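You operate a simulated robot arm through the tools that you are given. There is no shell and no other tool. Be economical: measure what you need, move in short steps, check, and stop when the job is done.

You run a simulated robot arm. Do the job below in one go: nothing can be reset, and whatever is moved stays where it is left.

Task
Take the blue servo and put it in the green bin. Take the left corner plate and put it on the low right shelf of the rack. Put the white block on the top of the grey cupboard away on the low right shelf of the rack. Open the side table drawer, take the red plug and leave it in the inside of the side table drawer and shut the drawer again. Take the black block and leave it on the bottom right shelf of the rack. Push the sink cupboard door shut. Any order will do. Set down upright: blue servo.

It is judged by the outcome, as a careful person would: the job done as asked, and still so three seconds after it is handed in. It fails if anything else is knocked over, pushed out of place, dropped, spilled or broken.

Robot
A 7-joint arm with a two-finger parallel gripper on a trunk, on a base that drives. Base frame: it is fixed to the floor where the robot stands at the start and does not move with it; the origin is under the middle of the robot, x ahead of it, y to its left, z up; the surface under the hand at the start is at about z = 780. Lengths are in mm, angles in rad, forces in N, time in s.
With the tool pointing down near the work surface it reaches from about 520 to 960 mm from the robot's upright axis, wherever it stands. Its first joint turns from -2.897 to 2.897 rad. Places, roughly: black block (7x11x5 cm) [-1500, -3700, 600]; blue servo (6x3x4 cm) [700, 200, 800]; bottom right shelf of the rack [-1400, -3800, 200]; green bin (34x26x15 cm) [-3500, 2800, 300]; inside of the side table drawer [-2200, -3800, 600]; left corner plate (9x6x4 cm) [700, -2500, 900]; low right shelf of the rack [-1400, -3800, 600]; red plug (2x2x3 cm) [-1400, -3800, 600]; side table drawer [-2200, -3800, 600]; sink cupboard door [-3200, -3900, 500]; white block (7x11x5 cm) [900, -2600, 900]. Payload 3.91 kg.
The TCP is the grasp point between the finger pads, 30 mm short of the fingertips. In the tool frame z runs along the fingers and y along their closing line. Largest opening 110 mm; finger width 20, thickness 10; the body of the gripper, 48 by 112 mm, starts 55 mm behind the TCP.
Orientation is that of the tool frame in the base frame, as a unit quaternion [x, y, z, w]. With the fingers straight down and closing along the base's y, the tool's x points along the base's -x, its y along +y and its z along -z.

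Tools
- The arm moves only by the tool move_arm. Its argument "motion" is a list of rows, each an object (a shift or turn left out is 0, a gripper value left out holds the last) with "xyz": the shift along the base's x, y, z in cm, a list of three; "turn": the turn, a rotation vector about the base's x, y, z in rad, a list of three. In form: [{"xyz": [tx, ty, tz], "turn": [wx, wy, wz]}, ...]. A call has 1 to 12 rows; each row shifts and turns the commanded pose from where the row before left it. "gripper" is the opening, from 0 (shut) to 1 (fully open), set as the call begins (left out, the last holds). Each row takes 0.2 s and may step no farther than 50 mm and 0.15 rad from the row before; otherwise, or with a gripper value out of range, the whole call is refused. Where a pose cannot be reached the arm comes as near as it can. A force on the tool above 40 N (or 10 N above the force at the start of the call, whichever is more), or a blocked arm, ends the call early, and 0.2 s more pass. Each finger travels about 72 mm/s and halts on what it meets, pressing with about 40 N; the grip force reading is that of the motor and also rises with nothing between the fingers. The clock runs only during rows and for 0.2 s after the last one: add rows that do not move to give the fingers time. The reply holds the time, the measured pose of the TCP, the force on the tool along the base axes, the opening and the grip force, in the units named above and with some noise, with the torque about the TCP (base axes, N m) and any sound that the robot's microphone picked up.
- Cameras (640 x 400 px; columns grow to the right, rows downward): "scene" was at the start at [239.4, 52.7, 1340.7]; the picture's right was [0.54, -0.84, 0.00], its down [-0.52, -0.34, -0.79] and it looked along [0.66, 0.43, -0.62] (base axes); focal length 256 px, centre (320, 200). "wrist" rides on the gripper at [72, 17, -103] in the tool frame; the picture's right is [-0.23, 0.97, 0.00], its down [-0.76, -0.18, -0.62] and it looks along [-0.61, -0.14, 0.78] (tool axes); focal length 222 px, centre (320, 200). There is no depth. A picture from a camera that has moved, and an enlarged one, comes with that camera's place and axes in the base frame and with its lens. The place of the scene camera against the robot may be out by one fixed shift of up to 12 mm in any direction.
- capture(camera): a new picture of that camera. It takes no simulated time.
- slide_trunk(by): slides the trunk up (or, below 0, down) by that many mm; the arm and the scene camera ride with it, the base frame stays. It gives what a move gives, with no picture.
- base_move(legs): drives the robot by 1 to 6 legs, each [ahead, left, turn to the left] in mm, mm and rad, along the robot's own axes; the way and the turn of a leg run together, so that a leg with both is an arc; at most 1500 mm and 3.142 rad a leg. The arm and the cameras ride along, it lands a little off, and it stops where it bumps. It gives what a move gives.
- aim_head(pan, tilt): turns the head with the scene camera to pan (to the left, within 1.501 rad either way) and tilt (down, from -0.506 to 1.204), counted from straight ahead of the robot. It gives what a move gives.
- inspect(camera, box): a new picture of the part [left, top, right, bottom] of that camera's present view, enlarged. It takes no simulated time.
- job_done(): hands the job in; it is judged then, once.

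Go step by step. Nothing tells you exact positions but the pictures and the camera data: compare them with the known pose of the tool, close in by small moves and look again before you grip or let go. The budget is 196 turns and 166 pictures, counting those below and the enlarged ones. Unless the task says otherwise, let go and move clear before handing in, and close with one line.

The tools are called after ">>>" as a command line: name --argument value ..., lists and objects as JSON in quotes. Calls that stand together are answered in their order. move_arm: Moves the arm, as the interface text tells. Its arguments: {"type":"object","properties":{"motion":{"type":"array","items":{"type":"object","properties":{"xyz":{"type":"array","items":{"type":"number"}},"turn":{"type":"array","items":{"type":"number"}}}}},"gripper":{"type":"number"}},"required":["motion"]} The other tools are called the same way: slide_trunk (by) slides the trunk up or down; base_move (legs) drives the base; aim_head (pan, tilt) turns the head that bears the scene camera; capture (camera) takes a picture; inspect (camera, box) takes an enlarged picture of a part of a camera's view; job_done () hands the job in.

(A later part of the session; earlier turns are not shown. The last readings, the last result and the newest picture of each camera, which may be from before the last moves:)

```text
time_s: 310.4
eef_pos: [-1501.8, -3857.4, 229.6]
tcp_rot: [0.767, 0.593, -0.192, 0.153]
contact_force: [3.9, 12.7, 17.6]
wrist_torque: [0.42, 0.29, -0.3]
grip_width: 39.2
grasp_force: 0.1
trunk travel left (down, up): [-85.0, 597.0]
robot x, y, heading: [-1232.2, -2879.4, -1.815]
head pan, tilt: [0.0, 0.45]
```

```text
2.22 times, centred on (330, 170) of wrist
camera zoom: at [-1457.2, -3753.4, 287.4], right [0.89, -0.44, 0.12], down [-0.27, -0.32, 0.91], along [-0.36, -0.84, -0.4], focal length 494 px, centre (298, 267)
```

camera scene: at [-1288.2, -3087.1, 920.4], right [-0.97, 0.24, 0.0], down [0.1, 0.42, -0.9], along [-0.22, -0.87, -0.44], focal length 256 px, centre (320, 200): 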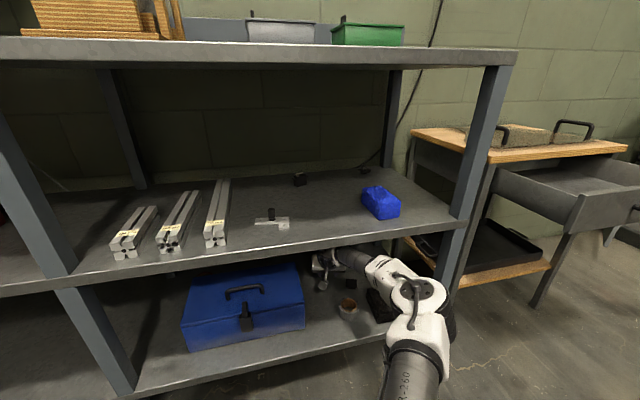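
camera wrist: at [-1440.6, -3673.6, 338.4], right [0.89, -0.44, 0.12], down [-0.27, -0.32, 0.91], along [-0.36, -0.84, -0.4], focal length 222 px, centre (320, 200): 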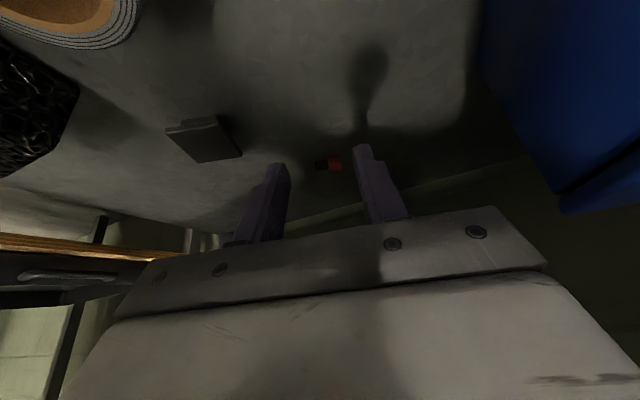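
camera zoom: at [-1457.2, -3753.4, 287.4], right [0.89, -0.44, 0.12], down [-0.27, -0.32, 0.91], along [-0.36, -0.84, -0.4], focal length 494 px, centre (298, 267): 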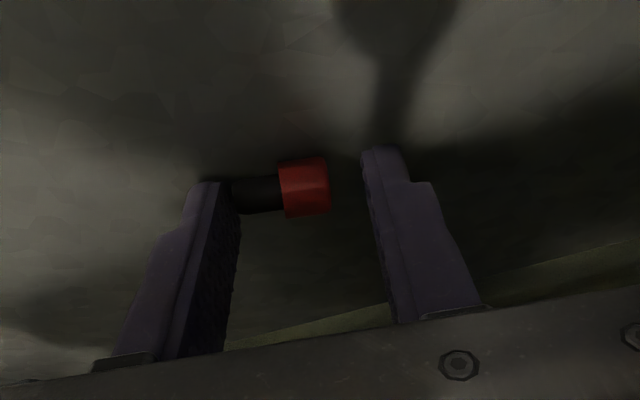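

Touching the shelf now, and the plug lies ~7 mm above the tips. Ease up slightly and close.

>>> move_arm --motion '[{"xyz": [0, 0.1, 0.2]}, {"xyz": [0, 0, 0]}]' --gripper 0.24

>>> move_arm --motion '[{"xyz": [0, 0, 0]}, {"xyz": [0, 0, 0]}, {"xyz": [0, 0, 0]}]' --gripper 0.15

>>> inspect --camera "wrist" --box '[200, 80, 460, 260]'

```text
time_s: 311.0
eef_pos: [-1503.1, -3857.8, 231.7]
tcp_rot: [0.767, 0.593, -0.192, 0.153]
contact_force: [-6.8, -1.1, 8.1]
wrist_torque: [-0.09, 0.38, 0.01]
grip_width: 29.7
grasp_force: 2.8
trunk travel left (down, up): [-85.0, 597.0]
robot x, y, heading: [-1233.0, -2883.5, -1.815]
head pan, tilt: [0.0, 0.45]
```

```text
time_s: 311.8
eef_pos: [-1501.9, -3858.4, 230.5]
tcp_rot: [0.767, 0.594, -0.191, 0.153]
contact_force: [-6.5, 7.3, 13.8]
wrist_torque: [0.15, 0.72, -0.31]
grip_width: 22.6
grasp_force: 40.0
trunk travel left (down, up): [-85.0, 597.0]
robot x, y, heading: [-1229.7, -2878.9, -1.813]
head pan, tilt: [0.0, 0.45]
```

```text
2.22 times, centred on (330, 170) of wrist
camera zoom: at [-1457.6, -3751.7, 287.6], right [0.89, -0.44, 0.12], down [-0.27, -0.32, 0.91], along [-0.36, -0.84, -0.4], focal length 494 px, centre (298, 267)
```

zoom: 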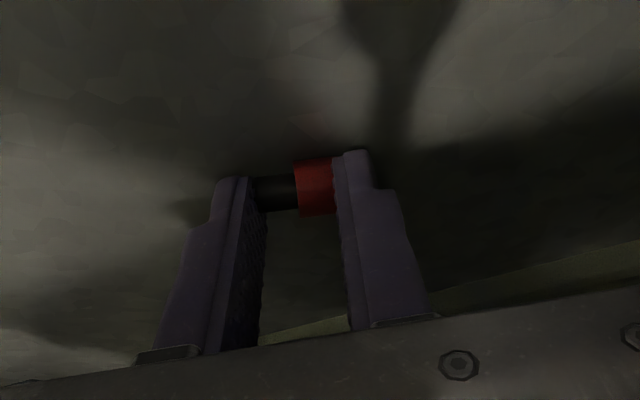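

Gripped (22.6 mm, 40 N). Lift gently and check.

>>> move_arm --motion '[{"xyz": [0, 0, 0.5]}, {"xyz": [0, 0, 1]}, {"xyz": [0, 0, 2]}, {"xyz": [0, 0, 2]}, {"xyz": [0, 0, 0]}]'

>>> inspect --camera "wrist" --box '[200, 80, 460, 260]'

```text
time_s: 313.0
eef_pos: [-1503.7, -3857.0, 284.0]
tcp_rot: [0.768, 0.593, -0.189, 0.152]
contact_force: [-1.0, 0.9, -0.5]
wrist_torque: [-0.03, 0.02, -0.02]
grip_width: 21.7
grasp_force: 39.8
trunk travel left (down, up): [-85.0, 597.0]
robot x, y, heading: [-1234.0, -2882.3, -1.815]
head pan, tilt: [0.0, 0.45]
```

```text
2.22 times, centred on (330, 170) of wrist
camera zoom: at [-1458.4, -3752.5, 340.8], right [0.89, -0.44, 0.12], down [-0.27, -0.32, 0.91], along [-0.36, -0.84, -0.4], focal length 494 px, centre (298, 267)
```

zoom: 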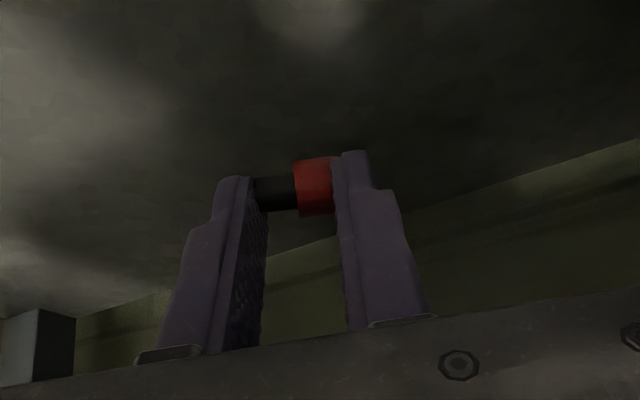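

Held. Back straight out along the same line, then raise.

>>> base_move --legs '[[-620, 0, 0]]'

>>> slide_trunk --by 400

>>> capture --camera "scene"

>>> capture --camera "wrist"

```text
time_s: 316.4
eef_pos: [-1369.2, -3271.8, 286.2]
tcp_rot: [0.772, 0.587, -0.192, 0.151]
contact_force: [0.2, -0.5, -0.7]
wrist_torque: [0.0, -0.01, -0.02]
grip_width: 23.0
grasp_force: 39.8
trunk travel left (down, up): [-85.0, 597.0]
robot x, y, heading: [-1080.7, -2296.2, -1.828]
head pan, tilt: [0.0, 0.45]
```

```text
time_s: 320.2
eef_pos: [-1370.1, -3272.8, 685.1]
tcp_rot: [0.772, 0.587, -0.192, 0.152]
contact_force: [-0.3, -0.4, 0.9]
wrist_torque: [0.0, -0.05, 0.0]
grip_width: 24.0
grasp_force: 39.6
trunk travel left (down, up): [-485.0, 197.0]
robot x, y, heading: [-1082.9, -2298.5, -1.834]
head pan, tilt: [0.0, 0.45]
```

```text
35 pictures are left
camera scene: at [-1152.7, -2544.8, 1320.3], right [-0.97, 0.26, 0.0], down [0.11, 0.42, -0.9], along [-0.23, -0.87, -0.44], focal length 256 px, centre (320, 200)
```

scene: 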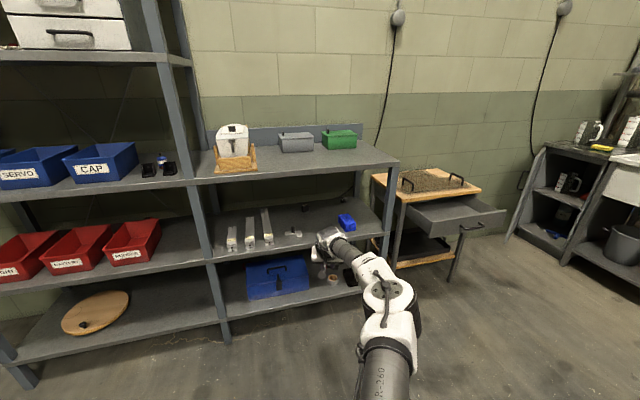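

```text
34 pictures are left
camera wrist: at [-1322.9, -3167.4, 742.2], right [0.89, -0.45, 0.12], down [-0.28, -0.31, 0.91], along [-0.37, -0.84, -0.4], focal length 222 px, centre (320, 200)
```

wrist: 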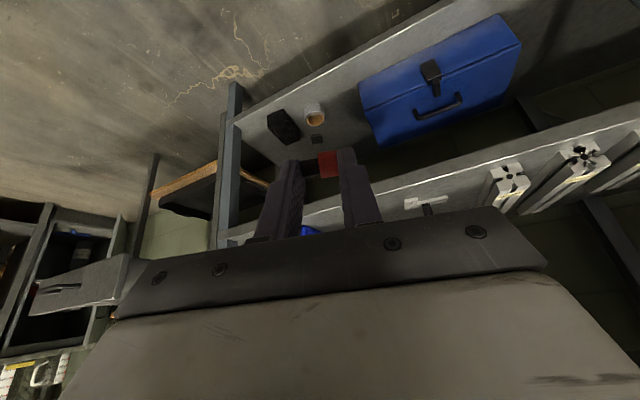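

Plug held well. Retract the arm a bit, straighten the tool to vertical and raise it for passing over the drawer.

>>> move_arm --motion '[{"xyz": [1.0, 3.6, 2]}, {"xyz": [1.0, 3.6, 2]}, {"xyz": [1.0, 3.6, 2]}, {"xyz": [1.0, 3.6, 2]}, {"xyz": [0, 0, 1], "turn": [0.1207, -0.0325, 0]}, {"xyz": [0, 0, 1], "turn": [0.1207, -0.0325, 0]}, {"xyz": [0, 0, 0], "turn": [0.1207, -0.0325, 0]}, {"xyz": [0, 0, 0], "turn": [0.1207, -0.0325, 0]}, {"xyz": [0, 0, 0]}]'

>>> base_move --legs '[[0, 0, 0.263]]'

```text
time_s: 322.2
eef_pos: [-1328.7, -3127.7, 785.2]
tcp_rot: [0.796, 0.606, 0.005, -0.001]
contact_force: [0.3, 0.5, 0.6]
wrist_torque: [0.01, -0.02, 0.01]
grip_width: 23.9
grasp_force: 40.1
trunk travel left (down, up): [-485.0, 197.0]
robot x, y, heading: [-1080.1, -2299.4, -1.83]
head pan, tilt: [0.0, 0.45]
```

```text
time_s: 323.6
eef_pos: [-1099.0, -3161.9, 787.2]
tcp_rot: [0.708, 0.706, 0.004, -0.001]
contact_force: [0.9, 0.5, 0.0]
wrist_torque: [0.01, 0.02, 0.02]
grip_width: 23.9
grasp_force: 39.9
trunk travel left (down, up): [-485.0, 197.0]
robot x, y, heading: [-1083.5, -2299.2, -1.566]
head pan, tilt: [0.0, 0.45]
```

>>> base_move --legs '[[0, -1061, 0]]'

>>> aim_head --pan -0.15 --tilt 0.6

>>> capture --camera "scene"

```text
time_s: 332.2
eef_pos: [-2183.3, -3167.8, 786.4]
tcp_rot: [0.711, 0.703, 0.004, -0.001]
contact_force: [-0.3, -0.8, 0.3]
wrist_torque: [-0.01, 0.0, 0.03]
grip_width: 24.0
grasp_force: 39.9
trunk travel left (down, up): [-485.0, 197.0]
robot x, y, heading: [-2159.8, -2301.4, -1.573]
head pan, tilt: [0.0, 0.45]
```

```text
time_s: 332.9
eef_pos: [-2184.1, -3166.8, 786.1]
tcp_rot: [0.711, 0.703, 0.004, -0.001]
contact_force: [0.9, -0.2, 0.0]
wrist_torque: [0.02, 0.0, 0.0]
grip_width: 24.1
grasp_force: 40.0
trunk travel left (down, up): [-485.0, 197.0]
robot x, y, heading: [-2158.0, -2304.3, -1.573]
head pan, tilt: [-0.15, 0.6]
```

```text
33 pictures are left
camera scene: at [-2174.6, -2554.0, 1306.9], right [-0.99, 0.15, 0.0], down [0.08, 0.56, -0.83], along [-0.12, -0.82, -0.56], focal length 256 px, centre (320, 200)
```

scene: 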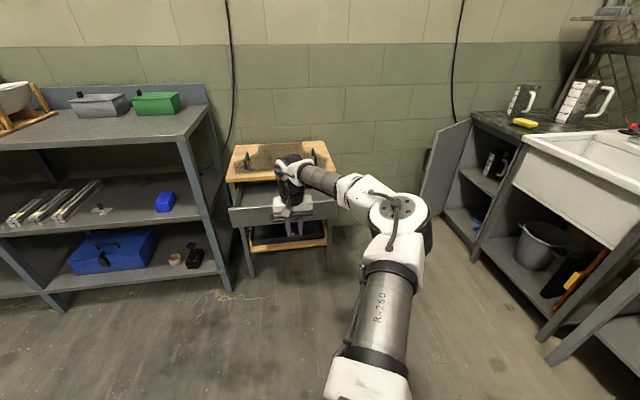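

>>> base_move --legs '[[362, 10, 0]]'

>>> capture --camera "wrist"

```text
time_s: 335.2
eef_pos: [-2175.9, -3520.9, 787.2]
tcp_rot: [0.712, 0.702, 0.004, -0.001]
contact_force: [0.2, -0.4, 0.8]
wrist_torque: [-0.01, 0.03, 0.0]
grip_width: 23.7
grasp_force: 40.3
trunk travel left (down, up): [-485.0, 197.0]
robot x, y, heading: [-2150.7, -2653.7, -1.577]
head pan, tilt: [-0.15, 0.6]
```

```text
32 pictures are left
camera wrist: at [-2158.4, -3449.2, 889.6], right [0.97, -0.24, 0.0], down [-0.19, -0.76, 0.62], along [-0.15, -0.6, -0.79], focal length 222 px, centre (320, 200)
```

wrist: 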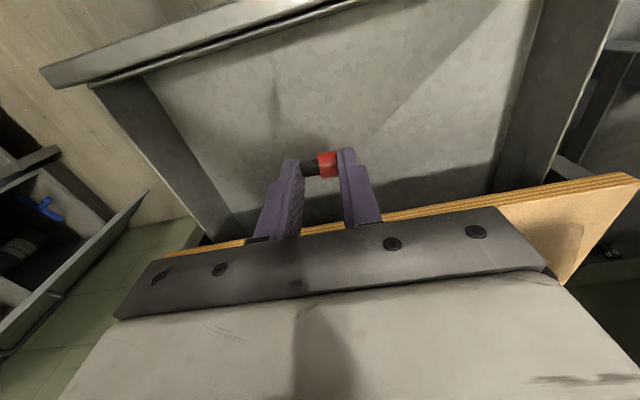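

The drawer interior lies beneath. Lower in, slightly toward the front, then feel for the floor.

>>> move_arm --motion '[{"xyz": [0.5, 0.8, -3.5]}, {"xyz": [0.5, 0.7, -3.5]}, {"xyz": [0, 0, -3.5]}, {"xyz": [0, 0, -2]}, {"xyz": [0, 0, 0]}]'

>>> capture --camera "wrist"

```text
time_s: 336.4
eef_pos: [-2168.1, -3505.3, 660.1]
tcp_rot: [0.712, 0.702, 0.003, 0.0]
contact_force: [0.1, -0.2, 0.0]
wrist_torque: [-0.01, 0.01, -0.03]
grip_width: 23.9
grasp_force: 39.9
trunk travel left (down, up): [-485.0, 197.0]
robot x, y, heading: [-2148.6, -2656.9, -1.573]
head pan, tilt: [-0.15, 0.6]
```

```text
31 pictures are left
camera wrist: at [-2150.1, -3433.2, 763.4], right [0.97, -0.24, 0.0], down [-0.19, -0.76, 0.62], along [-0.15, -0.6, -0.79], focal length 222 px, centre (320, 200)
```

wrist: 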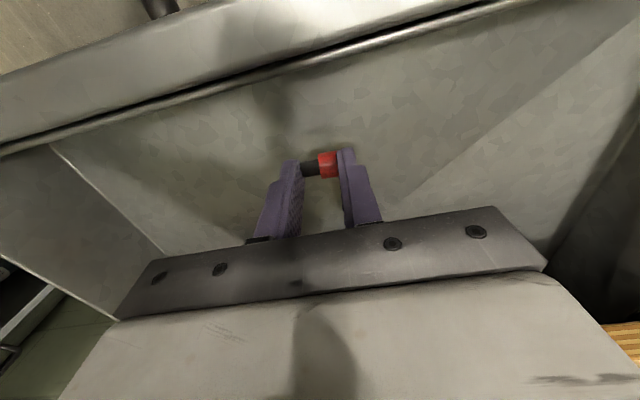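

>>> move_arm --motion '[{"xyz": [0, 0, -0.6]}, {"xyz": [0, 0, -0.5]}, {"xyz": [0, 0, -0.5]}, {"xyz": [0, 0, 0]}]'

>>> move_arm --motion '[{"xyz": [0, 0, -0.4]}, {"xyz": [0, 0, -0.3]}, {"xyz": [0, 0, 0]}]'

```text
time_s: 337.4
eef_pos: [-2168.4, -3505.1, 644.5]
tcp_rot: [0.712, 0.702, 0.004, -0.002]
contact_force: [0.1, -0.2, -0.5]
wrist_torque: [-0.02, -0.03, 0.01]
grip_width: 24.2
grasp_force: 40.0
trunk travel left (down, up): [-485.0, 197.0]
robot x, y, heading: [-2149.9, -2656.7, -1.575]
head pan, tilt: [-0.15, 0.6]
```

```text
time_s: 338.2
eef_pos: [-2167.4, -3506.0, 642.0]
tcp_rot: [0.711, 0.703, 0.002, 0.002]
contact_force: [-2.0, -0.8, 26.6]
wrist_torque: [-0.07, -0.02, -0.01]
grip_width: 23.9
grasp_force: 39.6
trunk travel left (down, up): [-485.0, 197.0]
robot x, y, heading: [-2149.6, -2656.6, -1.575]
head pan, tilt: [-0.15, 0.6]
```

Floor contact. Ease up and open.

>>> move_arm --motion '[{"xyz": [0, 0, 0.4]}, {"xyz": [0, 0, 0]}]'

>>> move_arm --motion '[{"xyz": [0, 0, 0]}, {"xyz": [0, 0, 0]}, {"xyz": [0, 0, 0]}]' --gripper 0.5

>>> move_arm --motion '[{"xyz": [0, 0, 3]}, {"xyz": [0, 0, 4]}, {"xyz": [0, 0, 4]}, {"xyz": [0, 0, 3]}, {"xyz": [0, 0, 0]}]'

>>> capture --camera "wrist"

```text
time_s: 338.8
eef_pos: [-2167.9, -3505.5, 644.1]
tcp_rot: [0.712, 0.702, 0.003, -0.001]
contact_force: [-2.7, -0.4, 13.8]
wrist_torque: [0.0, 0.04, -0.02]
grip_width: 23.9
grasp_force: 39.7
trunk travel left (down, up): [-485.0, 197.0]
robot x, y, heading: [-2153.0, -2657.3, -1.576]
head pan, tilt: [-0.15, 0.6]
```

```text
time_s: 339.6
eef_pos: [-2167.7, -3506.1, 640.8]
tcp_rot: [0.712, 0.702, 0.003, -0.001]
contact_force: [0.2, 0.1, -0.5]
wrist_torque: [-0.01, -0.02, 0.0]
grip_width: 55.1
grasp_force: 0.2
trunk travel left (down, up): [-485.0, 197.0]
robot x, y, heading: [-2150.5, -2657.7, -1.573]
head pan, tilt: [-0.15, 0.6]
```

```text
time_s: 340.8
eef_pos: [-2167.7, -3503.3, 784.3]
tcp_rot: [0.712, 0.702, 0.003, -0.002]
contact_force: [0.3, -0.6, -0.4]
wrist_torque: [-0.01, -0.03, -0.03]
grip_width: 55.0
grasp_force: 0.1
trunk travel left (down, up): [-485.0, 197.0]
robot x, y, heading: [-2153.4, -2657.2, -1.571]
head pan, tilt: [-0.15, 0.6]
```

```text
30 pictures are left
camera wrist: at [-2150.2, -3430.9, 886.9], right [0.97, -0.24, 0.0], down [-0.19, -0.76, 0.62], along [-0.15, -0.6, -0.79], focal length 222 px, centre (320, 200)
```

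wrist: 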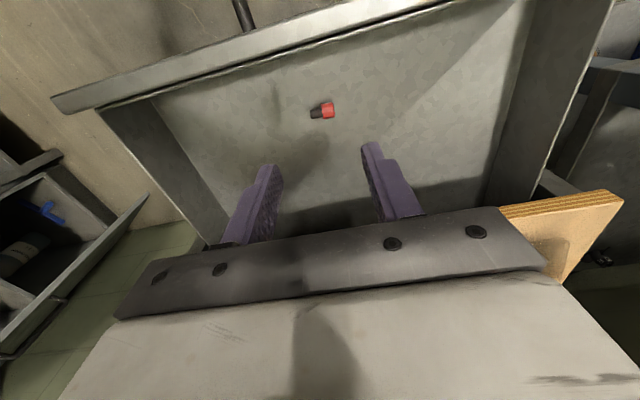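

The plug lies in the drawer. Back off, tilt the closed fingers forward, and prepare to push the drawer front beside its handle.

>>> base_move --legs '[[-210, 0, 0]]'

>>> move_arm --motion '[{"xyz": [-1.5, 0, -1.8], "turn": [-0.135, 0, 0]}, {"xyz": [-1.5, 0, -1.8], "turn": [-0.135, 0, 0]}, {"xyz": [-1.5, 0, -1.8], "turn": [-0.135, 0, 0]}, {"xyz": [-1.5, 0, -1.8], "turn": [-0.135, 0, 0]}, {"xyz": [-1.5, 0, -1.8], "turn": [-0.135, 0, 0]}, {"xyz": [-1.5, 0, -1.8], "turn": [-0.135, 0, 0]}, {"xyz": [0, 0, 0]}]' --gripper 0

>>> capture --camera "scene"

```text
time_s: 342.4
eef_pos: [-2167.3, -3293.2, 782.8]
tcp_rot: [0.711, 0.703, 0.003, -0.002]
contact_force: [-0.3, 0.5, 0.0]
wrist_torque: [0.0, 0.02, -0.01]
grip_width: 54.9
grasp_force: 0.0
trunk travel left (down, up): [-485.0, 197.0]
robot x, y, heading: [-2148.7, -2444.9, -1.575]
head pan, tilt: [-0.15, 0.6]
```

```text
time_s: 344.0
eef_pos: [-2256.3, -3294.3, 672.5]
tcp_rot: [0.655, 0.647, -0.273, 0.279]
contact_force: [-0.3, -0.4, 1.1]
wrist_torque: [0.0, 0.0, -0.01]
grip_width: 0.0
grasp_force: 37.7
trunk travel left (down, up): [-485.0, 197.0]
robot x, y, heading: [-2145.1, -2446.1, -1.57]
head pan, tilt: [-0.15, 0.6]
```

```text
29 pictures are left
camera scene: at [-2165.5, -2697.8, 1306.9], right [-0.99, 0.15, 0.0], down [0.09, 0.56, -0.83], along [-0.12, -0.82, -0.56], focal length 256 px, centre (320, 200)
```

scene: 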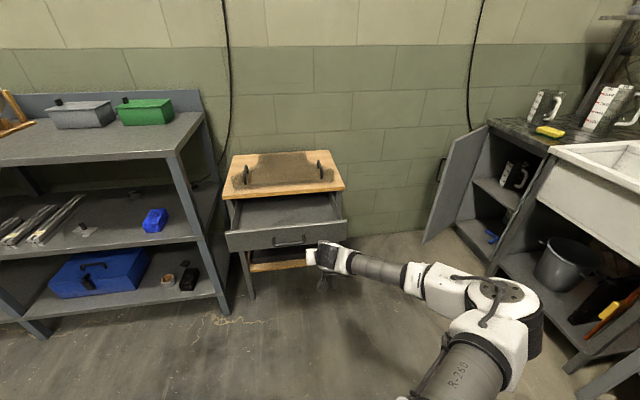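

Now push by driving ahead.

>>> base_move --legs '[[260, 0, 0]]'

>>> base_move --legs '[[55, 0, 0]]'

>>> capture --camera "scene"

```text
time_s: 345.9
eef_pos: [-2260.0, -3549.7, 672.5]
tcp_rot: [0.656, 0.646, -0.274, 0.279]
contact_force: [-0.6, 0.0, 0.2]
wrist_torque: [0.0, 0.0, -0.01]
grip_width: 0.2
grasp_force: 37.7
trunk travel left (down, up): [-485.0, 197.0]
robot x, y, heading: [-2149.9, -2699.0, -1.571]
head pan, tilt: [-0.15, 0.6]
```

```text
time_s: 346.8
eef_pos: [-2261.2, -3604.0, 673.3]
tcp_rot: [0.656, 0.646, -0.274, 0.278]
contact_force: [0.3, 0.0, 0.2]
wrist_torque: [-0.02, -0.02, -0.02]
grip_width: 0.1
grasp_force: 37.5
trunk travel left (down, up): [-485.0, 197.0]
robot x, y, heading: [-2148.8, -2758.9, -1.576]
head pan, tilt: [-0.15, 0.6]
```

```text
28 pictures are left
camera scene: at [-2167.2, -3009.2, 1306.7], right [-0.99, 0.15, 0.0], down [0.09, 0.56, -0.82], along [-0.13, -0.81, -0.57], focal length 256 px, centre (320, 200)
```

scene: 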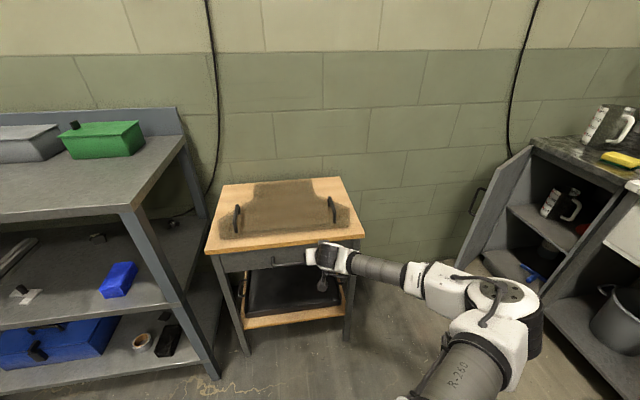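

Nearly shut; push the last bit with the arm until contact rises.

>>> move_arm --motion '[{"xyz": [0, -0.8, 0]}, {"xyz": [0, -0.8, 0]}, {"xyz": [0, -0.8, 0]}, {"xyz": [0, -0.8, 0]}, {"xyz": [0, -0.8, 0]}, {"xyz": [0, 0, 0]}]'

>>> inspect --camera "scene" --box '[200, 170, 380, 300]'

```text
time_s: 347.4
eef_pos: [-2261.4, -3611.0, 669.6]
tcp_rot: [0.658, 0.646, -0.271, 0.276]
contact_force: [-1.1, 16.6, 6.6]
wrist_torque: [0.03, -0.04, 0.04]
grip_width: 0.3
grasp_force: 37.6
trunk travel left (down, up): [-485.0, 197.0]
robot x, y, heading: [-2150.4, -2756.6, -1.579]
head pan, tilt: [-0.15, 0.6]
stopped in row 2: the force on the tool passed its limit at 49 N (the readings are from after the stop); the commanded pose is now the measured one
```

```text
3.08 times, centred on (290, 235) of scene
camera zoom: at [-2167.4, -3006.6, 1307.3], right [-0.99, 0.15, 0.0], down [0.09, 0.56, -0.83], along [-0.13, -0.82, -0.56], focal length 788 px, centre (412, 92)
```

zoom: 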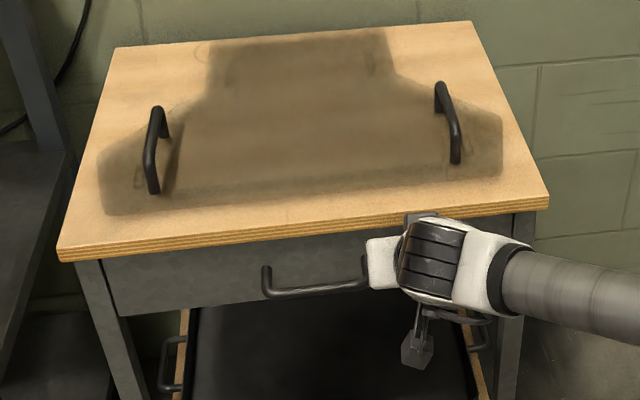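

The drawer is shut (flush, firm stop). Next the sink door. I back off, restore the vertical tool and lower the trunk, then move toward the sink area.

>>> base_move --legs '[[-250, 0, 0]]'

>>> move_arm --motion '[{"xyz": [1.7, 1.5, 2], "turn": [0.135, 0, 0]}, {"xyz": [1.7, 1.5, 2], "turn": [0.135, 0, 0]}, {"xyz": [1.7, 1.5, 2], "turn": [0.135, 0, 0]}, {"xyz": [1.7, 1.5, 2], "turn": [0.135, 0, 0]}, {"xyz": [1.7, 1.5, 1], "turn": [0.135, 0, 0]}, {"xyz": [1.7, 1.5, 0], "turn": [0.125, 0, 0]}, {"xyz": [0, 2, 0]}, {"xyz": [0, 0, 0]}]'

>>> slide_trunk --by -220

>>> base_move --legs '[[0, -550, 0], [0, 0, -0.34], [450, 160, 0]]'

>>> aim_head --pan -0.3 --tilt 0.4

>>> capture --camera "scene"

```text
time_s: 349.2
eef_pos: [-2255.7, -3367.4, 669.8]
tcp_rot: [0.655, 0.649, -0.27, 0.278]
contact_force: [0.0, -0.4, -0.1]
wrist_torque: [-0.02, 0.02, 0.0]
grip_width: 0.0
grasp_force: 38.2
trunk travel left (down, up): [-485.0, 197.0]
robot x, y, heading: [-2147.9, -2510.4, -1.573]
head pan, tilt: [-0.15, 0.6]
```

```text
time_s: 351.0
eef_pos: [-2155.2, -3259.5, 759.4]
tcp_rot: [0.712, 0.702, 0.005, -0.001]
contact_force: [0.1, 0.8, 0.1]
wrist_torque: [0.02, 0.03, 0.02]
grip_width: 0.0
grasp_force: 37.7
trunk travel left (down, up): [-485.0, 197.0]
robot x, y, heading: [-2147.6, -2517.3, -1.571]
head pan, tilt: [-0.15, 0.6]
```

```text
time_s: 353.3
eef_pos: [-2153.9, -3260.5, 538.5]
tcp_rot: [0.712, 0.702, 0.005, 0.0]
contact_force: [0.3, 0.7, -0.1]
wrist_torque: [-0.03, -0.02, -0.04]
grip_width: 0.0
grasp_force: 37.8
trunk travel left (down, up): [-265.0, 417.0]
robot x, y, heading: [-2149.0, -2510.5, -1.574]
head pan, tilt: [-0.15, 0.6]
```

```text
time_s: 361.6
eef_pos: [-2948.8, -3682.8, 538.4]
tcp_rot: [0.819, 0.574, 0.003, 0.0]
contact_force: [-0.9, 0.2, 0.0]
wrist_torque: [-0.01, 0.03, 0.0]
grip_width: 0.0
grasp_force: 37.7
trunk travel left (down, up): [-265.0, 417.0]
robot x, y, heading: [-2698.2, -2975.0, -1.904]
head pan, tilt: [-0.15, 0.6]
```

```text
time_s: 362.3
eef_pos: [-2949.5, -3681.9, 538.4]
tcp_rot: [0.818, 0.575, 0.003, 0.0]
contact_force: [0.3, -0.7, -0.6]
wrist_torque: [-0.01, 0.01, 0.02]
grip_width: 0.0
grasp_force: 38.3
trunk travel left (down, up): [-265.0, 417.0]
robot x, y, heading: [-2699.8, -2977.4, -1.909]
head pan, tilt: [-0.3, 0.4]
```

```text
26 pictures are left
camera scene: at [-2813.2, -3208.6, 1105.0], right [-0.81, 0.59, 0.0], down [0.23, 0.31, -0.92], along [-0.55, -0.74, -0.39], focal length 256 px, centre (320, 200)
```

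scene: 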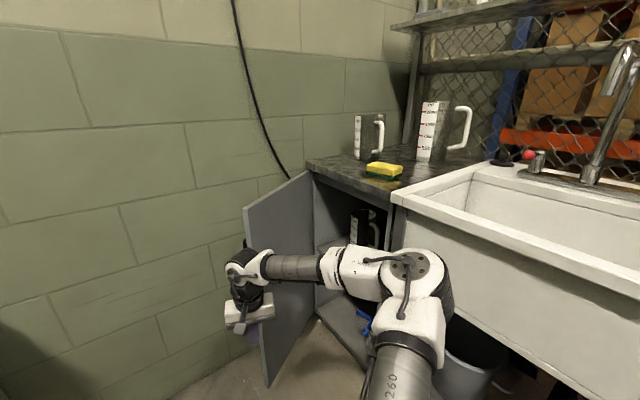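

Door measured: hinge ≈(-3395,-4042), free edge ≈(-3027,-3842), so a straight hand push along (-0.86, +0.5) from outside its edge closes it. I set the robot so that its arm comes from the table side.

>>> base_move --legs '[[0, 267, 0], [0, 0, -0.263]]'

>>> base_move --legs '[[138, 68, 0]]'

>>> move_arm --motion '[{"xyz": [-1.1, -1.65, 0]}, {"xyz": [-1.1, -1.65, 0]}, {"xyz": [-1.1, -1.65, 0]}, {"xyz": [-1.1, -1.65, 0]}, {"xyz": [0, 0, 0]}]'

>>> aim_head --pan 0.0 --tilt 0.45

>>> capture --camera "scene"

```text
time_s: 365.9
eef_pos: [-2870.9, -3685.3, 538.1]
tcp_rot: [0.885, 0.465, 0.004, 0.001]
contact_force: [-0.2, -0.2, -0.6]
wrist_torque: [-0.02, 0.01, -0.03]
grip_width: 0.0
grasp_force: 37.6
trunk travel left (down, up): [-265.0, 417.0]
robot x, y, heading: [-2449.9, -3067.1, -2.166]
head pan, tilt: [-0.3, 0.4]
```

```text
time_s: 367.2
eef_pos: [-2891.4, -3831.1, 537.6]
tcp_rot: [0.886, 0.463, 0.003, 0.0]
contact_force: [0.5, 0.2, 0.0]
wrist_torque: [0.01, -0.01, -0.02]
grip_width: 0.1
grasp_force: 37.8
trunk travel left (down, up): [-265.0, 417.0]
robot x, y, heading: [-2466.6, -3216.2, -2.166]
head pan, tilt: [-0.3, 0.4]
```

```text
time_s: 368.4
eef_pos: [-2933.1, -3899.6, 538.3]
tcp_rot: [0.886, 0.464, 0.002, 0.001]
contact_force: [-0.8, 0.5, 0.9]
wrist_torque: [0.03, 0.0, -0.03]
grip_width: 0.0
grasp_force: 38.0
trunk travel left (down, up): [-265.0, 417.0]
robot x, y, heading: [-2469.2, -3216.1, -2.165]
head pan, tilt: [-0.3, 0.4]
```

```text
time_s: 369.2
eef_pos: [-2934.6, -3899.2, 538.7]
tcp_rot: [0.886, 0.463, 0.004, 0.001]
contact_force: [-0.5, 0.1, -0.7]
wrist_torque: [-0.07, 0.04, 0.0]
grip_width: 0.0
grasp_force: 37.5
trunk travel left (down, up): [-265.0, 417.0]
robot x, y, heading: [-2468.3, -3217.3, -2.167]
head pan, tilt: [0.0, 0.45]
```

```text
25 pictures are left
camera scene: at [-2618.2, -3426.1, 1100.4], right [-0.83, 0.56, 0.0], down [0.24, 0.36, -0.9], along [-0.51, -0.75, -0.44], focal length 256 px, centre (320, 200)
```

scene: 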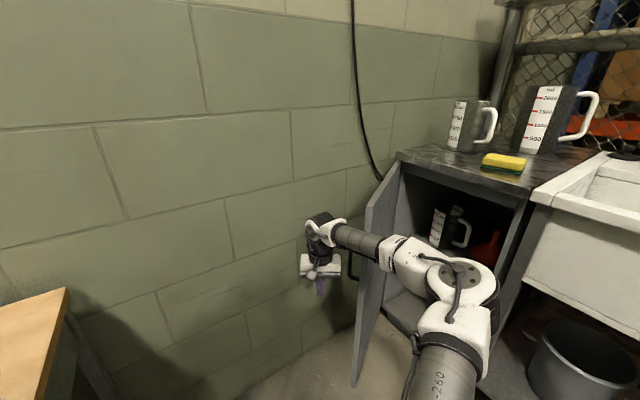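

Phase 1: translate the hand along (-0.86, +0.5) by ~237 mm, pushing the door part-way.

>>> base_move --legs '[[17, -235, 0]]'

>>> capture --camera "scene"

```text
time_s: 370.4
eef_pos: [-2963.8, -3875.9, 536.8]
tcp_rot: [0.881, 0.472, 0.006, 0.0]
contact_force: [0.5, 1.1, 0.6]
wrist_torque: [-0.01, 0.03, -0.01]
grip_width: 0.0
grasp_force: 37.5
trunk travel left (down, up): [-265.0, 417.0]
robot x, y, heading: [-2510.4, -3187.8, -2.168]
head pan, tilt: [0.0, 0.45]
stopped in leg 1: the robot was blocked; the commanded pose is now the measured one
```

```text
24 pictures are left
camera scene: at [-2658.6, -3401.3, 1100.5], right [-0.83, 0.56, 0.0], down [0.24, 0.36, -0.9], along [-0.5, -0.75, -0.43], focal length 256 px, centre (320, 200)
```

scene: 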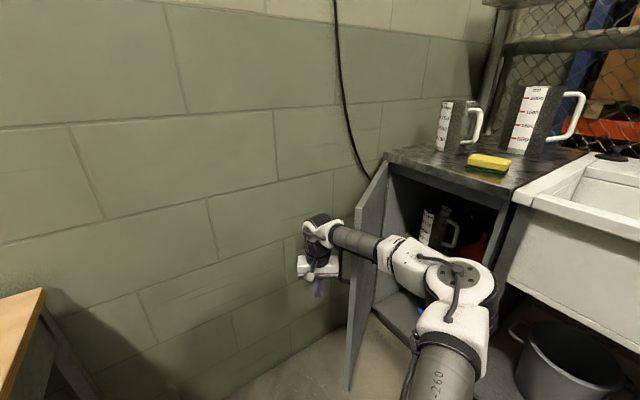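

Contact stopped the base. Try pushing with the arm itself.

>>> move_arm --motion '[{"xyz": [-1.0, 0.6, 0]}, {"xyz": [-1.5, 0.9, 0]}, {"xyz": [-1.5, 0.9, 0]}, {"xyz": [-1.5, 0.9, 0]}, {"xyz": [-1.5, 0.9, 0]}, {"xyz": [0, 0, 0]}]'

>>> capture --camera "wrist"

```text
time_s: 371.9
eef_pos: [-3035.5, -3833.4, 535.4]
tcp_rot: [0.881, 0.472, 0.007, 0.0]
contact_force: [-0.1, 0.0, 0.7]
wrist_torque: [-0.02, -0.01, -0.01]
grip_width: 0.0
grasp_force: 38.0
trunk travel left (down, up): [-265.0, 417.0]
robot x, y, heading: [-2510.1, -3190.8, -2.163]
head pan, tilt: [0.0, 0.45]
```

```text
23 pictures are left
camera wrist: at [-2982.0, -3781.7, 640.1], right [0.68, -0.73, 0.0], down [-0.58, -0.54, 0.61], along [-0.44, -0.42, -0.79], focal length 222 px, centre (320, 200)
```

wrist: 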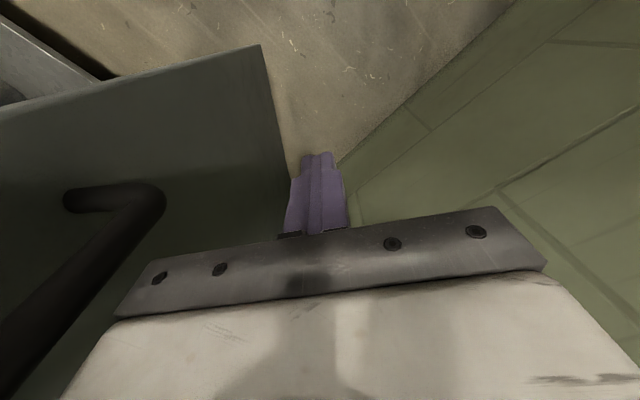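

>>> capture --camera "scene"

```text
22 pictures are left
camera scene: at [-2659.1, -3401.5, 1100.4], right [-0.83, 0.56, 0.0], down [0.24, 0.36, -0.9], along [-0.5, -0.75, -0.44], focal length 256 px, centre (320, 200)
```

scene: 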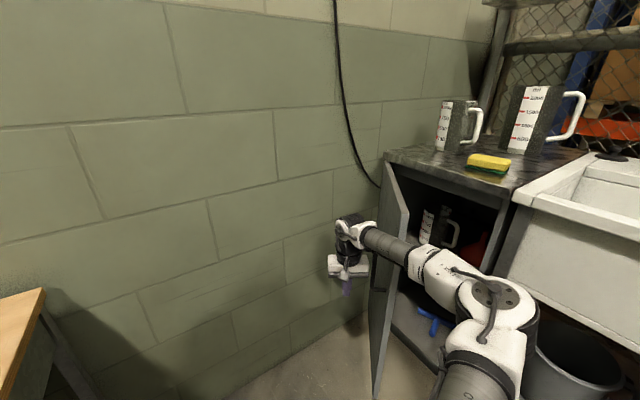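

The door is swinging: now at about 40°. Continue with the arm.

>>> move_arm --motion '[{"xyz": [-1.5, 0.9, 0]}, {"xyz": [-1.5, 0.9, 0]}, {"xyz": [-1.5, 0.9, 0]}, {"xyz": [-1.5, 0.9, 0]}, {"xyz": [-1.5, 0.9, 0]}, {"xyz": [-1.5, 0.9, 0]}, {"xyz": [-1.5, 0.9, 0]}, {"xyz": [0, 0, 0]}]'

>>> capture --camera "scene"

```text
time_s: 373.6
eef_pos: [-3138.2, -3771.2, 536.7]
tcp_rot: [0.881, 0.472, 0.006, 0.001]
contact_force: [-0.2, -1.0, -0.6]
wrist_torque: [0.02, -0.03, 0.05]
grip_width: 0.1
grasp_force: 37.7
trunk travel left (down, up): [-265.0, 417.0]
robot x, y, heading: [-2507.9, -3192.0, -2.16]
head pan, tilt: [0.0, 0.45]
```

```text
21 pictures are left
camera scene: at [-2659.1, -3401.5, 1100.4], right [-0.83, 0.56, 0.0], down [0.24, 0.36, -0.9], along [-0.5, -0.75, -0.44], focal length 256 px, centre (320, 200)
```

scene: 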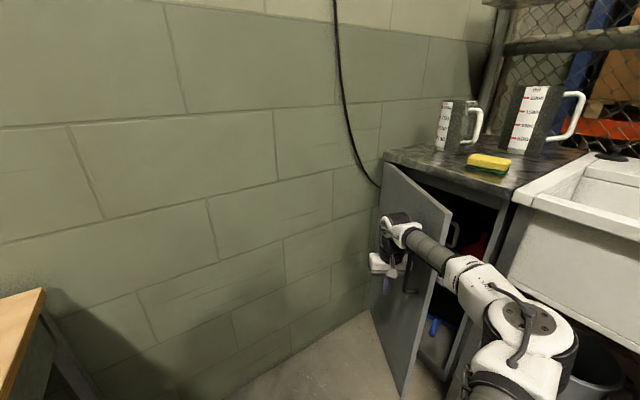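

Door at ~26° now. Continue pushing with the arm.

>>> move_arm --motion '[{"xyz": [-1.5, 0.6, 0]}, {"xyz": [-1.5, 0.6, 0]}, {"xyz": [-1.5, 0.6, 0]}, {"xyz": [-1.5, 0.6, 0]}, {"xyz": [-1.5, 0.6, 0]}, {"xyz": [-1.5, 0.6, 0]}, {"xyz": [-1.5, 0.6, 0]}, {"xyz": [0, 0, 0]}]'

>>> capture --camera "scene"

```text
time_s: 375.4
eef_pos: [-3184.2, -3750.3, 536.0]
tcp_rot: [0.881, 0.473, 0.007, 0.0]
contact_force: [-0.2, -0.1, 0.0]
wrist_torque: [0.0, 0.02, -0.03]
grip_width: 0.0
grasp_force: 37.4
out of reach, approached as far as the arm can: row 4, 5, 6, 7
trunk travel left (down, up): [-265.0, 417.0]
robot x, y, heading: [-2511.8, -3190.0, -2.162]
head pan, tilt: [0.0, 0.45]
```

```text
20 pictures are left
camera scene: at [-2659.0, -3401.6, 1100.4], right [-0.83, 0.56, 0.0], down [0.24, 0.36, -0.9], along [-0.5, -0.75, -0.44], focal length 256 px, centre (320, 200)
```

scene: 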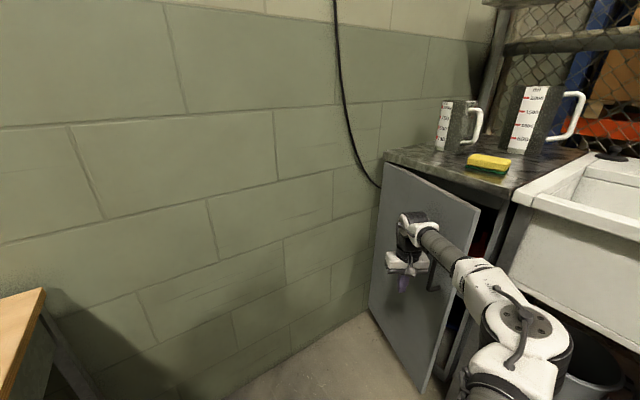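

Out of reach; I pull the hand back, bring the base nearer, and push again.

>>> move_arm --motion '[{"xyz": [3, 2.5, 0]}, {"xyz": [3, 2.5, 0]}, {"xyz": [3, 2.5, 0]}, {"xyz": [0, 0, 0]}]'

>>> base_move --legs '[[78, -80, 0]]'

>>> move_arm --motion '[{"xyz": [-1.5, 0, 0]}, {"xyz": [-1.5, 0, 0]}, {"xyz": [-1.5, 0, 0]}, {"xyz": [-1.5, 0, 0]}, {"xyz": [-1.5, 0, 0]}, {"xyz": [-1.5, 0, 0]}, {"xyz": [0, 0, 0]}]'

>>> capture --camera "scene"

```text
time_s: 375.9
eef_pos: [-3159.2, -3738.6, 536.8]
tcp_rot: [0.876, 0.482, -0.001, 0.006]
contact_force: [1.0, -0.3, -0.3]
wrist_torque: [0.02, 0.04, 0.0]
grip_width: 0.0
grasp_force: 37.5
trunk travel left (down, up): [-265.0, 417.0]
robot x, y, heading: [-2510.3, -3192.8, -2.157]
head pan, tilt: [0.0, 0.45]
stopped in row 2: the force on the tool passed its limit at 89 N (the readings are from after the stop); the commanded pose is now the measured one
```

```text
time_s: 377.2
eef_pos: [-3269.8, -3758.8, 536.1]
tcp_rot: [0.876, 0.482, 0.0, 0.006]
contact_force: [-0.5, -0.6, 0.1]
wrist_torque: [0.01, 0.0, 0.0]
grip_width: 0.0
grasp_force: 38.2
trunk travel left (down, up): [-265.0, 417.0]
robot x, y, heading: [-2620.7, -3209.7, -2.165]
head pan, tilt: [0.0, 0.45]
```

```text
time_s: 377.5
eef_pos: [-3272.2, -3757.3, 536.9]
tcp_rot: [0.876, 0.481, 0.006, 0.006]
contact_force: [3.5, -1.1, -0.7]
wrist_torque: [0.02, 0.39, -0.03]
grip_width: 0.0
grasp_force: 37.4
trunk travel left (down, up): [-265.0, 417.0]
robot x, y, heading: [-2623.7, -3213.0, -2.157]
head pan, tilt: [0.0, 0.45]
stopped in row 1: the force on the tool passed its limit at 69 N (the readings are from after the stop); the commanded pose is now the measured one
```

```text
19 pictures are left
camera scene: at [-2768.2, -3422.6, 1100.4], right [-0.83, 0.56, 0.0], down [0.24, 0.36, -0.9], along [-0.5, -0.75, -0.44], focal length 256 px, centre (320, 200)
```

scene: 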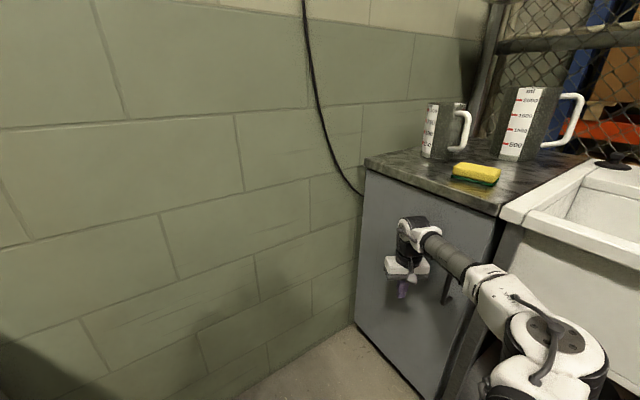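

The door looks nearly shut; zoom to check the gap.

>>> inspect --camera "scene" --box '[340, 150, 540, 400]'

```text
1.60 times, centred on (440, 275) of scene
camera zoom: at [-2768.2, -3422.6, 1100.4], right [-0.83, 0.56, 0.0], down [0.24, 0.36, -0.9], along [-0.5, -0.75, -0.44], focal length 410 px, centre (128, 80)
```

zoom: 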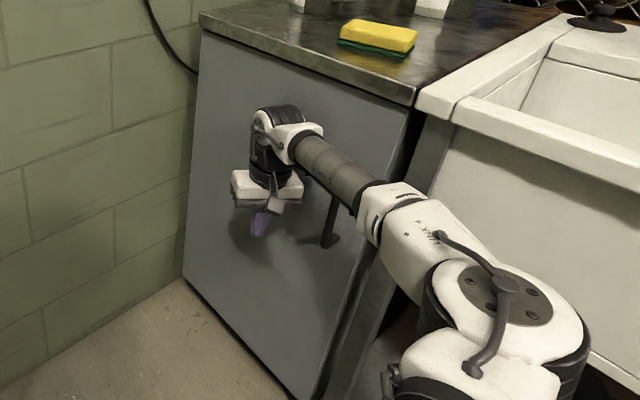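

Retract straight along +x to view the door unobstructed.

>>> move_arm --motion '[{"xyz": [2, -0.5, 0]}, {"xyz": [3, -0.5, 0]}, {"xyz": [4, 0, 0]}, {"xyz": [4, 0, 0]}, {"xyz": [4, 0, 0]}, {"xyz": [0, 0, 0]}]'

>>> inspect --camera "scene" --box '[320, 140, 540, 400]'

```text
time_s: 378.9
eef_pos: [-3100.7, -3766.4, 537.5]
tcp_rot: [0.877, 0.481, 0.005, 0.005]
contact_force: [0.4, -0.7, -0.1]
wrist_torque: [-0.04, -0.02, -0.01]
grip_width: 0.0
grasp_force: 37.6
trunk travel left (down, up): [-265.0, 417.0]
robot x, y, heading: [-2618.6, -3211.2, -2.166]
head pan, tilt: [0.0, 0.45]
```

```text
1.54 times, centred on (430, 270) of scene
camera zoom: at [-2768.4, -3422.6, 1100.4], right [-0.83, 0.56, 0.0], down [0.24, 0.36, -0.9], along [-0.5, -0.75, -0.44], focal length 394 px, centre (151, 92)
```

zoom: 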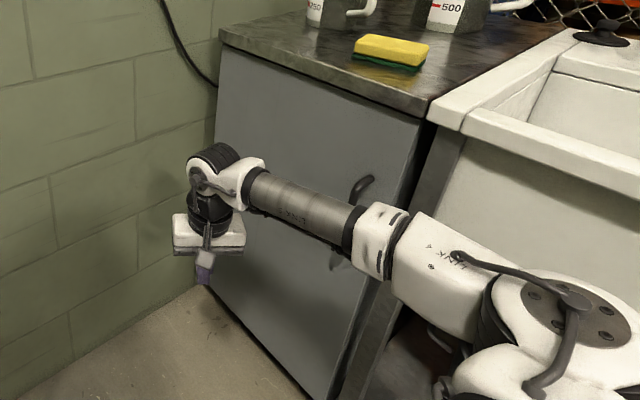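

>>> inspect --camera "scene" --box '[440, 190, 500, 250]'

```text
6.67 times, centred on (470, 220) of scene
camera zoom: at [-2768.4, -3422.6, 1100.4], right [-0.83, 0.56, 0.0], down [0.24, 0.36, -0.9], along [-0.5, -0.75, -0.44], focal length 1708 px, centre (-680, 67)
```

zoom: 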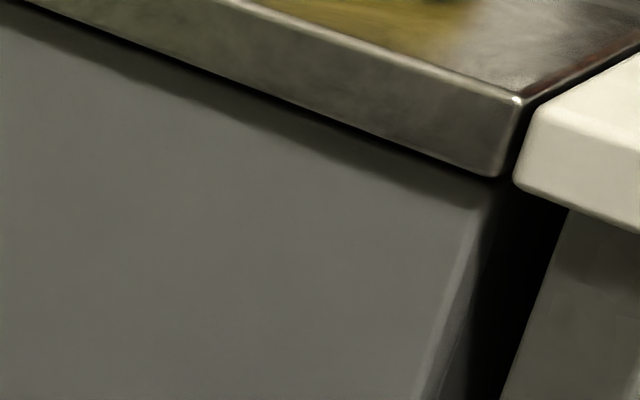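

The door's face is parallel with and tucked under the counter edge: closed. Now the white block: back away, raise trunk and hand, and drive to the grey cupboard.

>>> base_move --legs '[[-700, 0, 0], [0, 0, 2.166]]'

>>> slide_trunk --by 330

>>> move_arm --motion '[{"xyz": [-1.5, 0, 4]}, {"xyz": [-1.5, 0, 4]}, {"xyz": [-1.5, 0, 4]}, {"xyz": [-1.5, 0, 4]}, {"xyz": [-1.5, 0, 4]}, {"xyz": [-1.5, 0, 4]}, {"xyz": [0, 0, 0]}]' --gripper 0.85

>>> base_move --legs '[[1500, 0, 0], [450, 60, 0]]'

>>> aim_head --pan -0.1 --tilt 0.5

>>> capture --camera "scene"

```text
time_s: 388.2
eef_pos: [-1487.6, -2712.6, 536.8]
tcp_rot: [-0.017, 1.0, 0.007, -0.002]
contact_force: [0.3, -0.9, 0.0]
wrist_torque: [-0.03, 0.0, 0.04]
grip_width: 0.0
grasp_force: 37.4
trunk travel left (down, up): [-265.0, 417.0]
robot x, y, heading: [-2216.9, -2632.7, 0.008]
head pan, tilt: [0.0, 0.45]
```

```text
time_s: 391.4
eef_pos: [-1488.2, -2712.9, 867.1]
tcp_rot: [-0.018, 1.0, 0.007, -0.003]
contact_force: [0.7, -0.7, -0.1]
wrist_torque: [0.03, 0.0, 0.0]
grip_width: 0.0
grasp_force: 38.2
trunk travel left (down, up): [-595.0, 87.0]
robot x, y, heading: [-2217.8, -2633.7, 0.01]
head pan, tilt: [0.0, 0.45]
```

```text
time_s: 393.0
eef_pos: [-1577.6, -2716.4, 1109.2]
tcp_rot: [-0.018, 1.0, 0.007, -0.003]
contact_force: [0.3, 0.7, -0.7]
wrist_torque: [-0.05, -0.04, 0.0]
grip_width: 93.5
grasp_force: 0.1
trunk travel left (down, up): [-595.0, 87.0]
robot x, y, heading: [-2217.6, -2629.4, 0.011]
head pan, tilt: [0.0, 0.45]
```

```text
time_s: 402.9
eef_pos: [394.0, -2658.0, 1108.7]
tcp_rot: [-0.012, 1.0, 0.007, -0.002]
contact_force: [0.1, 0.7, -0.3]
wrist_torque: [-0.02, 0.02, -0.01]
grip_width: 93.4
grasp_force: 0.2
trunk travel left (down, up): [-595.0, 87.0]
robot x, y, heading: [-246.8, -2562.4, 0.0]
head pan, tilt: [0.0, 0.45]
```

```text
time_s: 403.6
eef_pos: [392.5, -2658.5, 1107.9]
tcp_rot: [-0.011, 1.0, 0.007, -0.002]
contact_force: [0.3, 1.1, -0.4]
wrist_torque: [0.0, 0.01, -0.01]
grip_width: 93.5
grasp_force: 0.1
trunk travel left (down, up): [-595.0, 87.0]
robot x, y, heading: [-247.3, -2565.1, -0.006]
head pan, tilt: [-0.099, 0.499]
```

```text
15 pictures are left
camera scene: at [11.0, -2568.6, 1426.0], right [-0.1, -0.99, 0.0], down [-0.48, 0.05, -0.88], along [0.87, -0.09, -0.48], focal length 256 px, centre (320, 200)
```

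scene: 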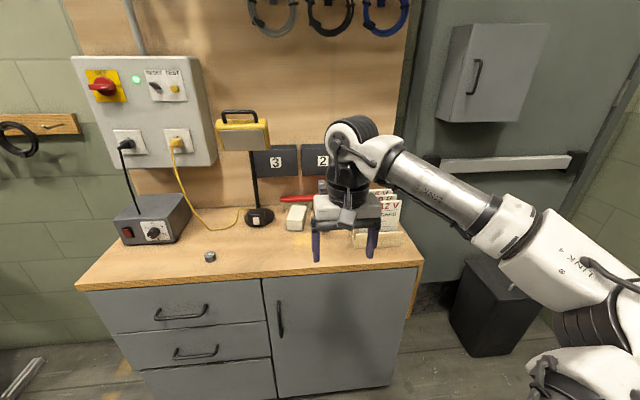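

>>> move_arm --motion '[{"xyz": [0, 3.2, 0]}, {"xyz": [0, 3.2, 0]}, {"xyz": [0, 3, 0]}, {"xyz": [0, 0, 0]}]'

>>> base_move --legs '[[325, 0, 0]]'

>>> move_arm --motion '[{"xyz": [3, 0, -1.5], "turn": [0, 0, -0.06]}, {"xyz": [3, 0, -2], "turn": [0, 0, -0.06]}, {"xyz": [3, 0, -2], "turn": [0, 0, -0.05]}, {"xyz": [2, 0, -2]}, {"xyz": [0, 0, 0]}]'

>>> capture --camera "wrist"

```text
time_s: 404.6
eef_pos: [391.4, -2562.9, 1107.7]
tcp_rot: [-0.011, 1.0, 0.008, -0.001]
contact_force: [0.1, 0.7, 0.4]
wrist_torque: [-0.01, 0.03, 0.01]
grip_width: 93.4
grasp_force: 0.1
trunk travel left (down, up): [-595.0, 87.0]
robot x, y, heading: [-244.4, -2566.1, -0.001]
head pan, tilt: [-0.099, 0.499]
```

```text
time_s: 406.7
eef_pos: [713.3, -2563.6, 1105.6]
tcp_rot: [-0.011, 1.0, 0.007, -0.003]
contact_force: [0.0, 0.6, 0.2]
wrist_torque: [0.01, -0.03, -0.01]
grip_width: 93.3
grasp_force: 0.0
trunk travel left (down, up): [-595.0, 87.0]
robot x, y, heading: [73.8, -2562.6, -0.0]
head pan, tilt: [-0.099, 0.499]
```

```text
time_s: 407.9
eef_pos: [822.3, -2563.1, 1030.5]
tcp_rot: [0.073, 0.997, 0.007, -0.002]
contact_force: [-0.6, -0.3, 0.2]
wrist_torque: [-0.02, 0.0, 0.0]
grip_width: 93.5
grasp_force: 0.2
trunk travel left (down, up): [-595.0, 87.0]
robot x, y, heading: [74.4, -2564.2, -0.004]
head pan, tilt: [-0.099, 0.499]
```

```text
14 pictures are left
camera wrist: at [753.8, -2537.7, 1133.6], right [0.37, 0.93, 0.01], down [0.73, -0.3, 0.62], along [0.58, -0.22, -0.79], focal length 222 px, centre (320, 200)
```

wrist: 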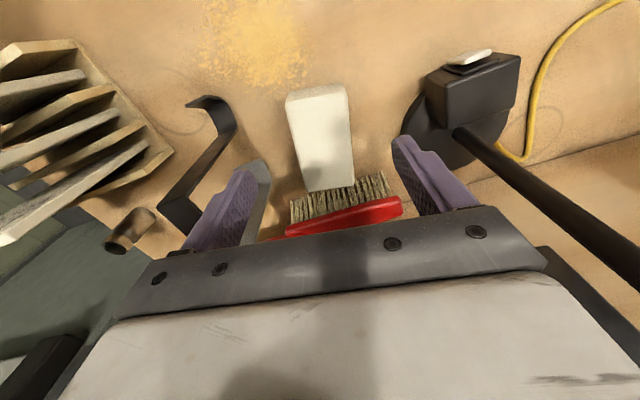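

Block centre (850, -2568), yaw -0.26. Align and descend.

>>> move_arm --motion '[{"xyz": [1.4, -0.25, -1], "turn": [0, 0, -0.055]}, {"xyz": [1.4, -0.25, -1], "turn": [0, 0, -0.055]}, {"xyz": [0, 0, -3]}, {"xyz": [0, 0, -3]}, {"xyz": [0, 0, -2]}, {"xyz": [0, 0, -1.2]}, {"xyz": [0, 0, 0]}]'

>>> capture --camera "wrist"

```text
time_s: 409.5
eef_pos: [850.8, -2568.6, 919.4]
tcp_rot: [0.128, 0.992, 0.008, -0.002]
contact_force: [-0.4, 0.3, 0.1]
wrist_torque: [0.0, -0.01, 0.0]
grip_width: 93.6
grasp_force: 0.0
trunk travel left (down, up): [-595.0, 87.0]
robot x, y, heading: [73.6, -2566.2, 0.004]
head pan, tilt: [-0.099, 0.499]
```

```text
13 pictures are left
camera wrist: at [785.6, -2536.2, 1022.9], right [0.47, 0.88, 0.01], down [0.69, -0.37, 0.62], along [0.55, -0.28, -0.79], focal length 222 px, centre (320, 200)
```

wrist: 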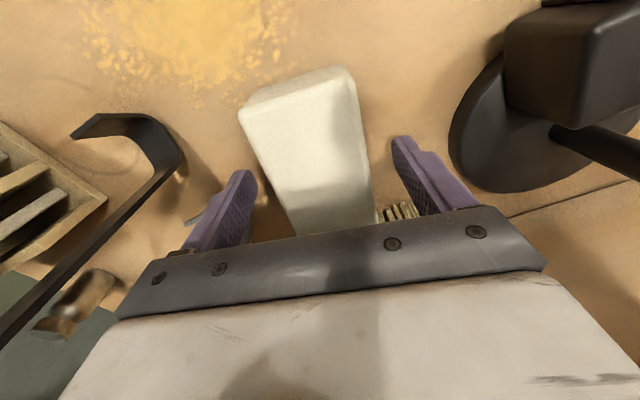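

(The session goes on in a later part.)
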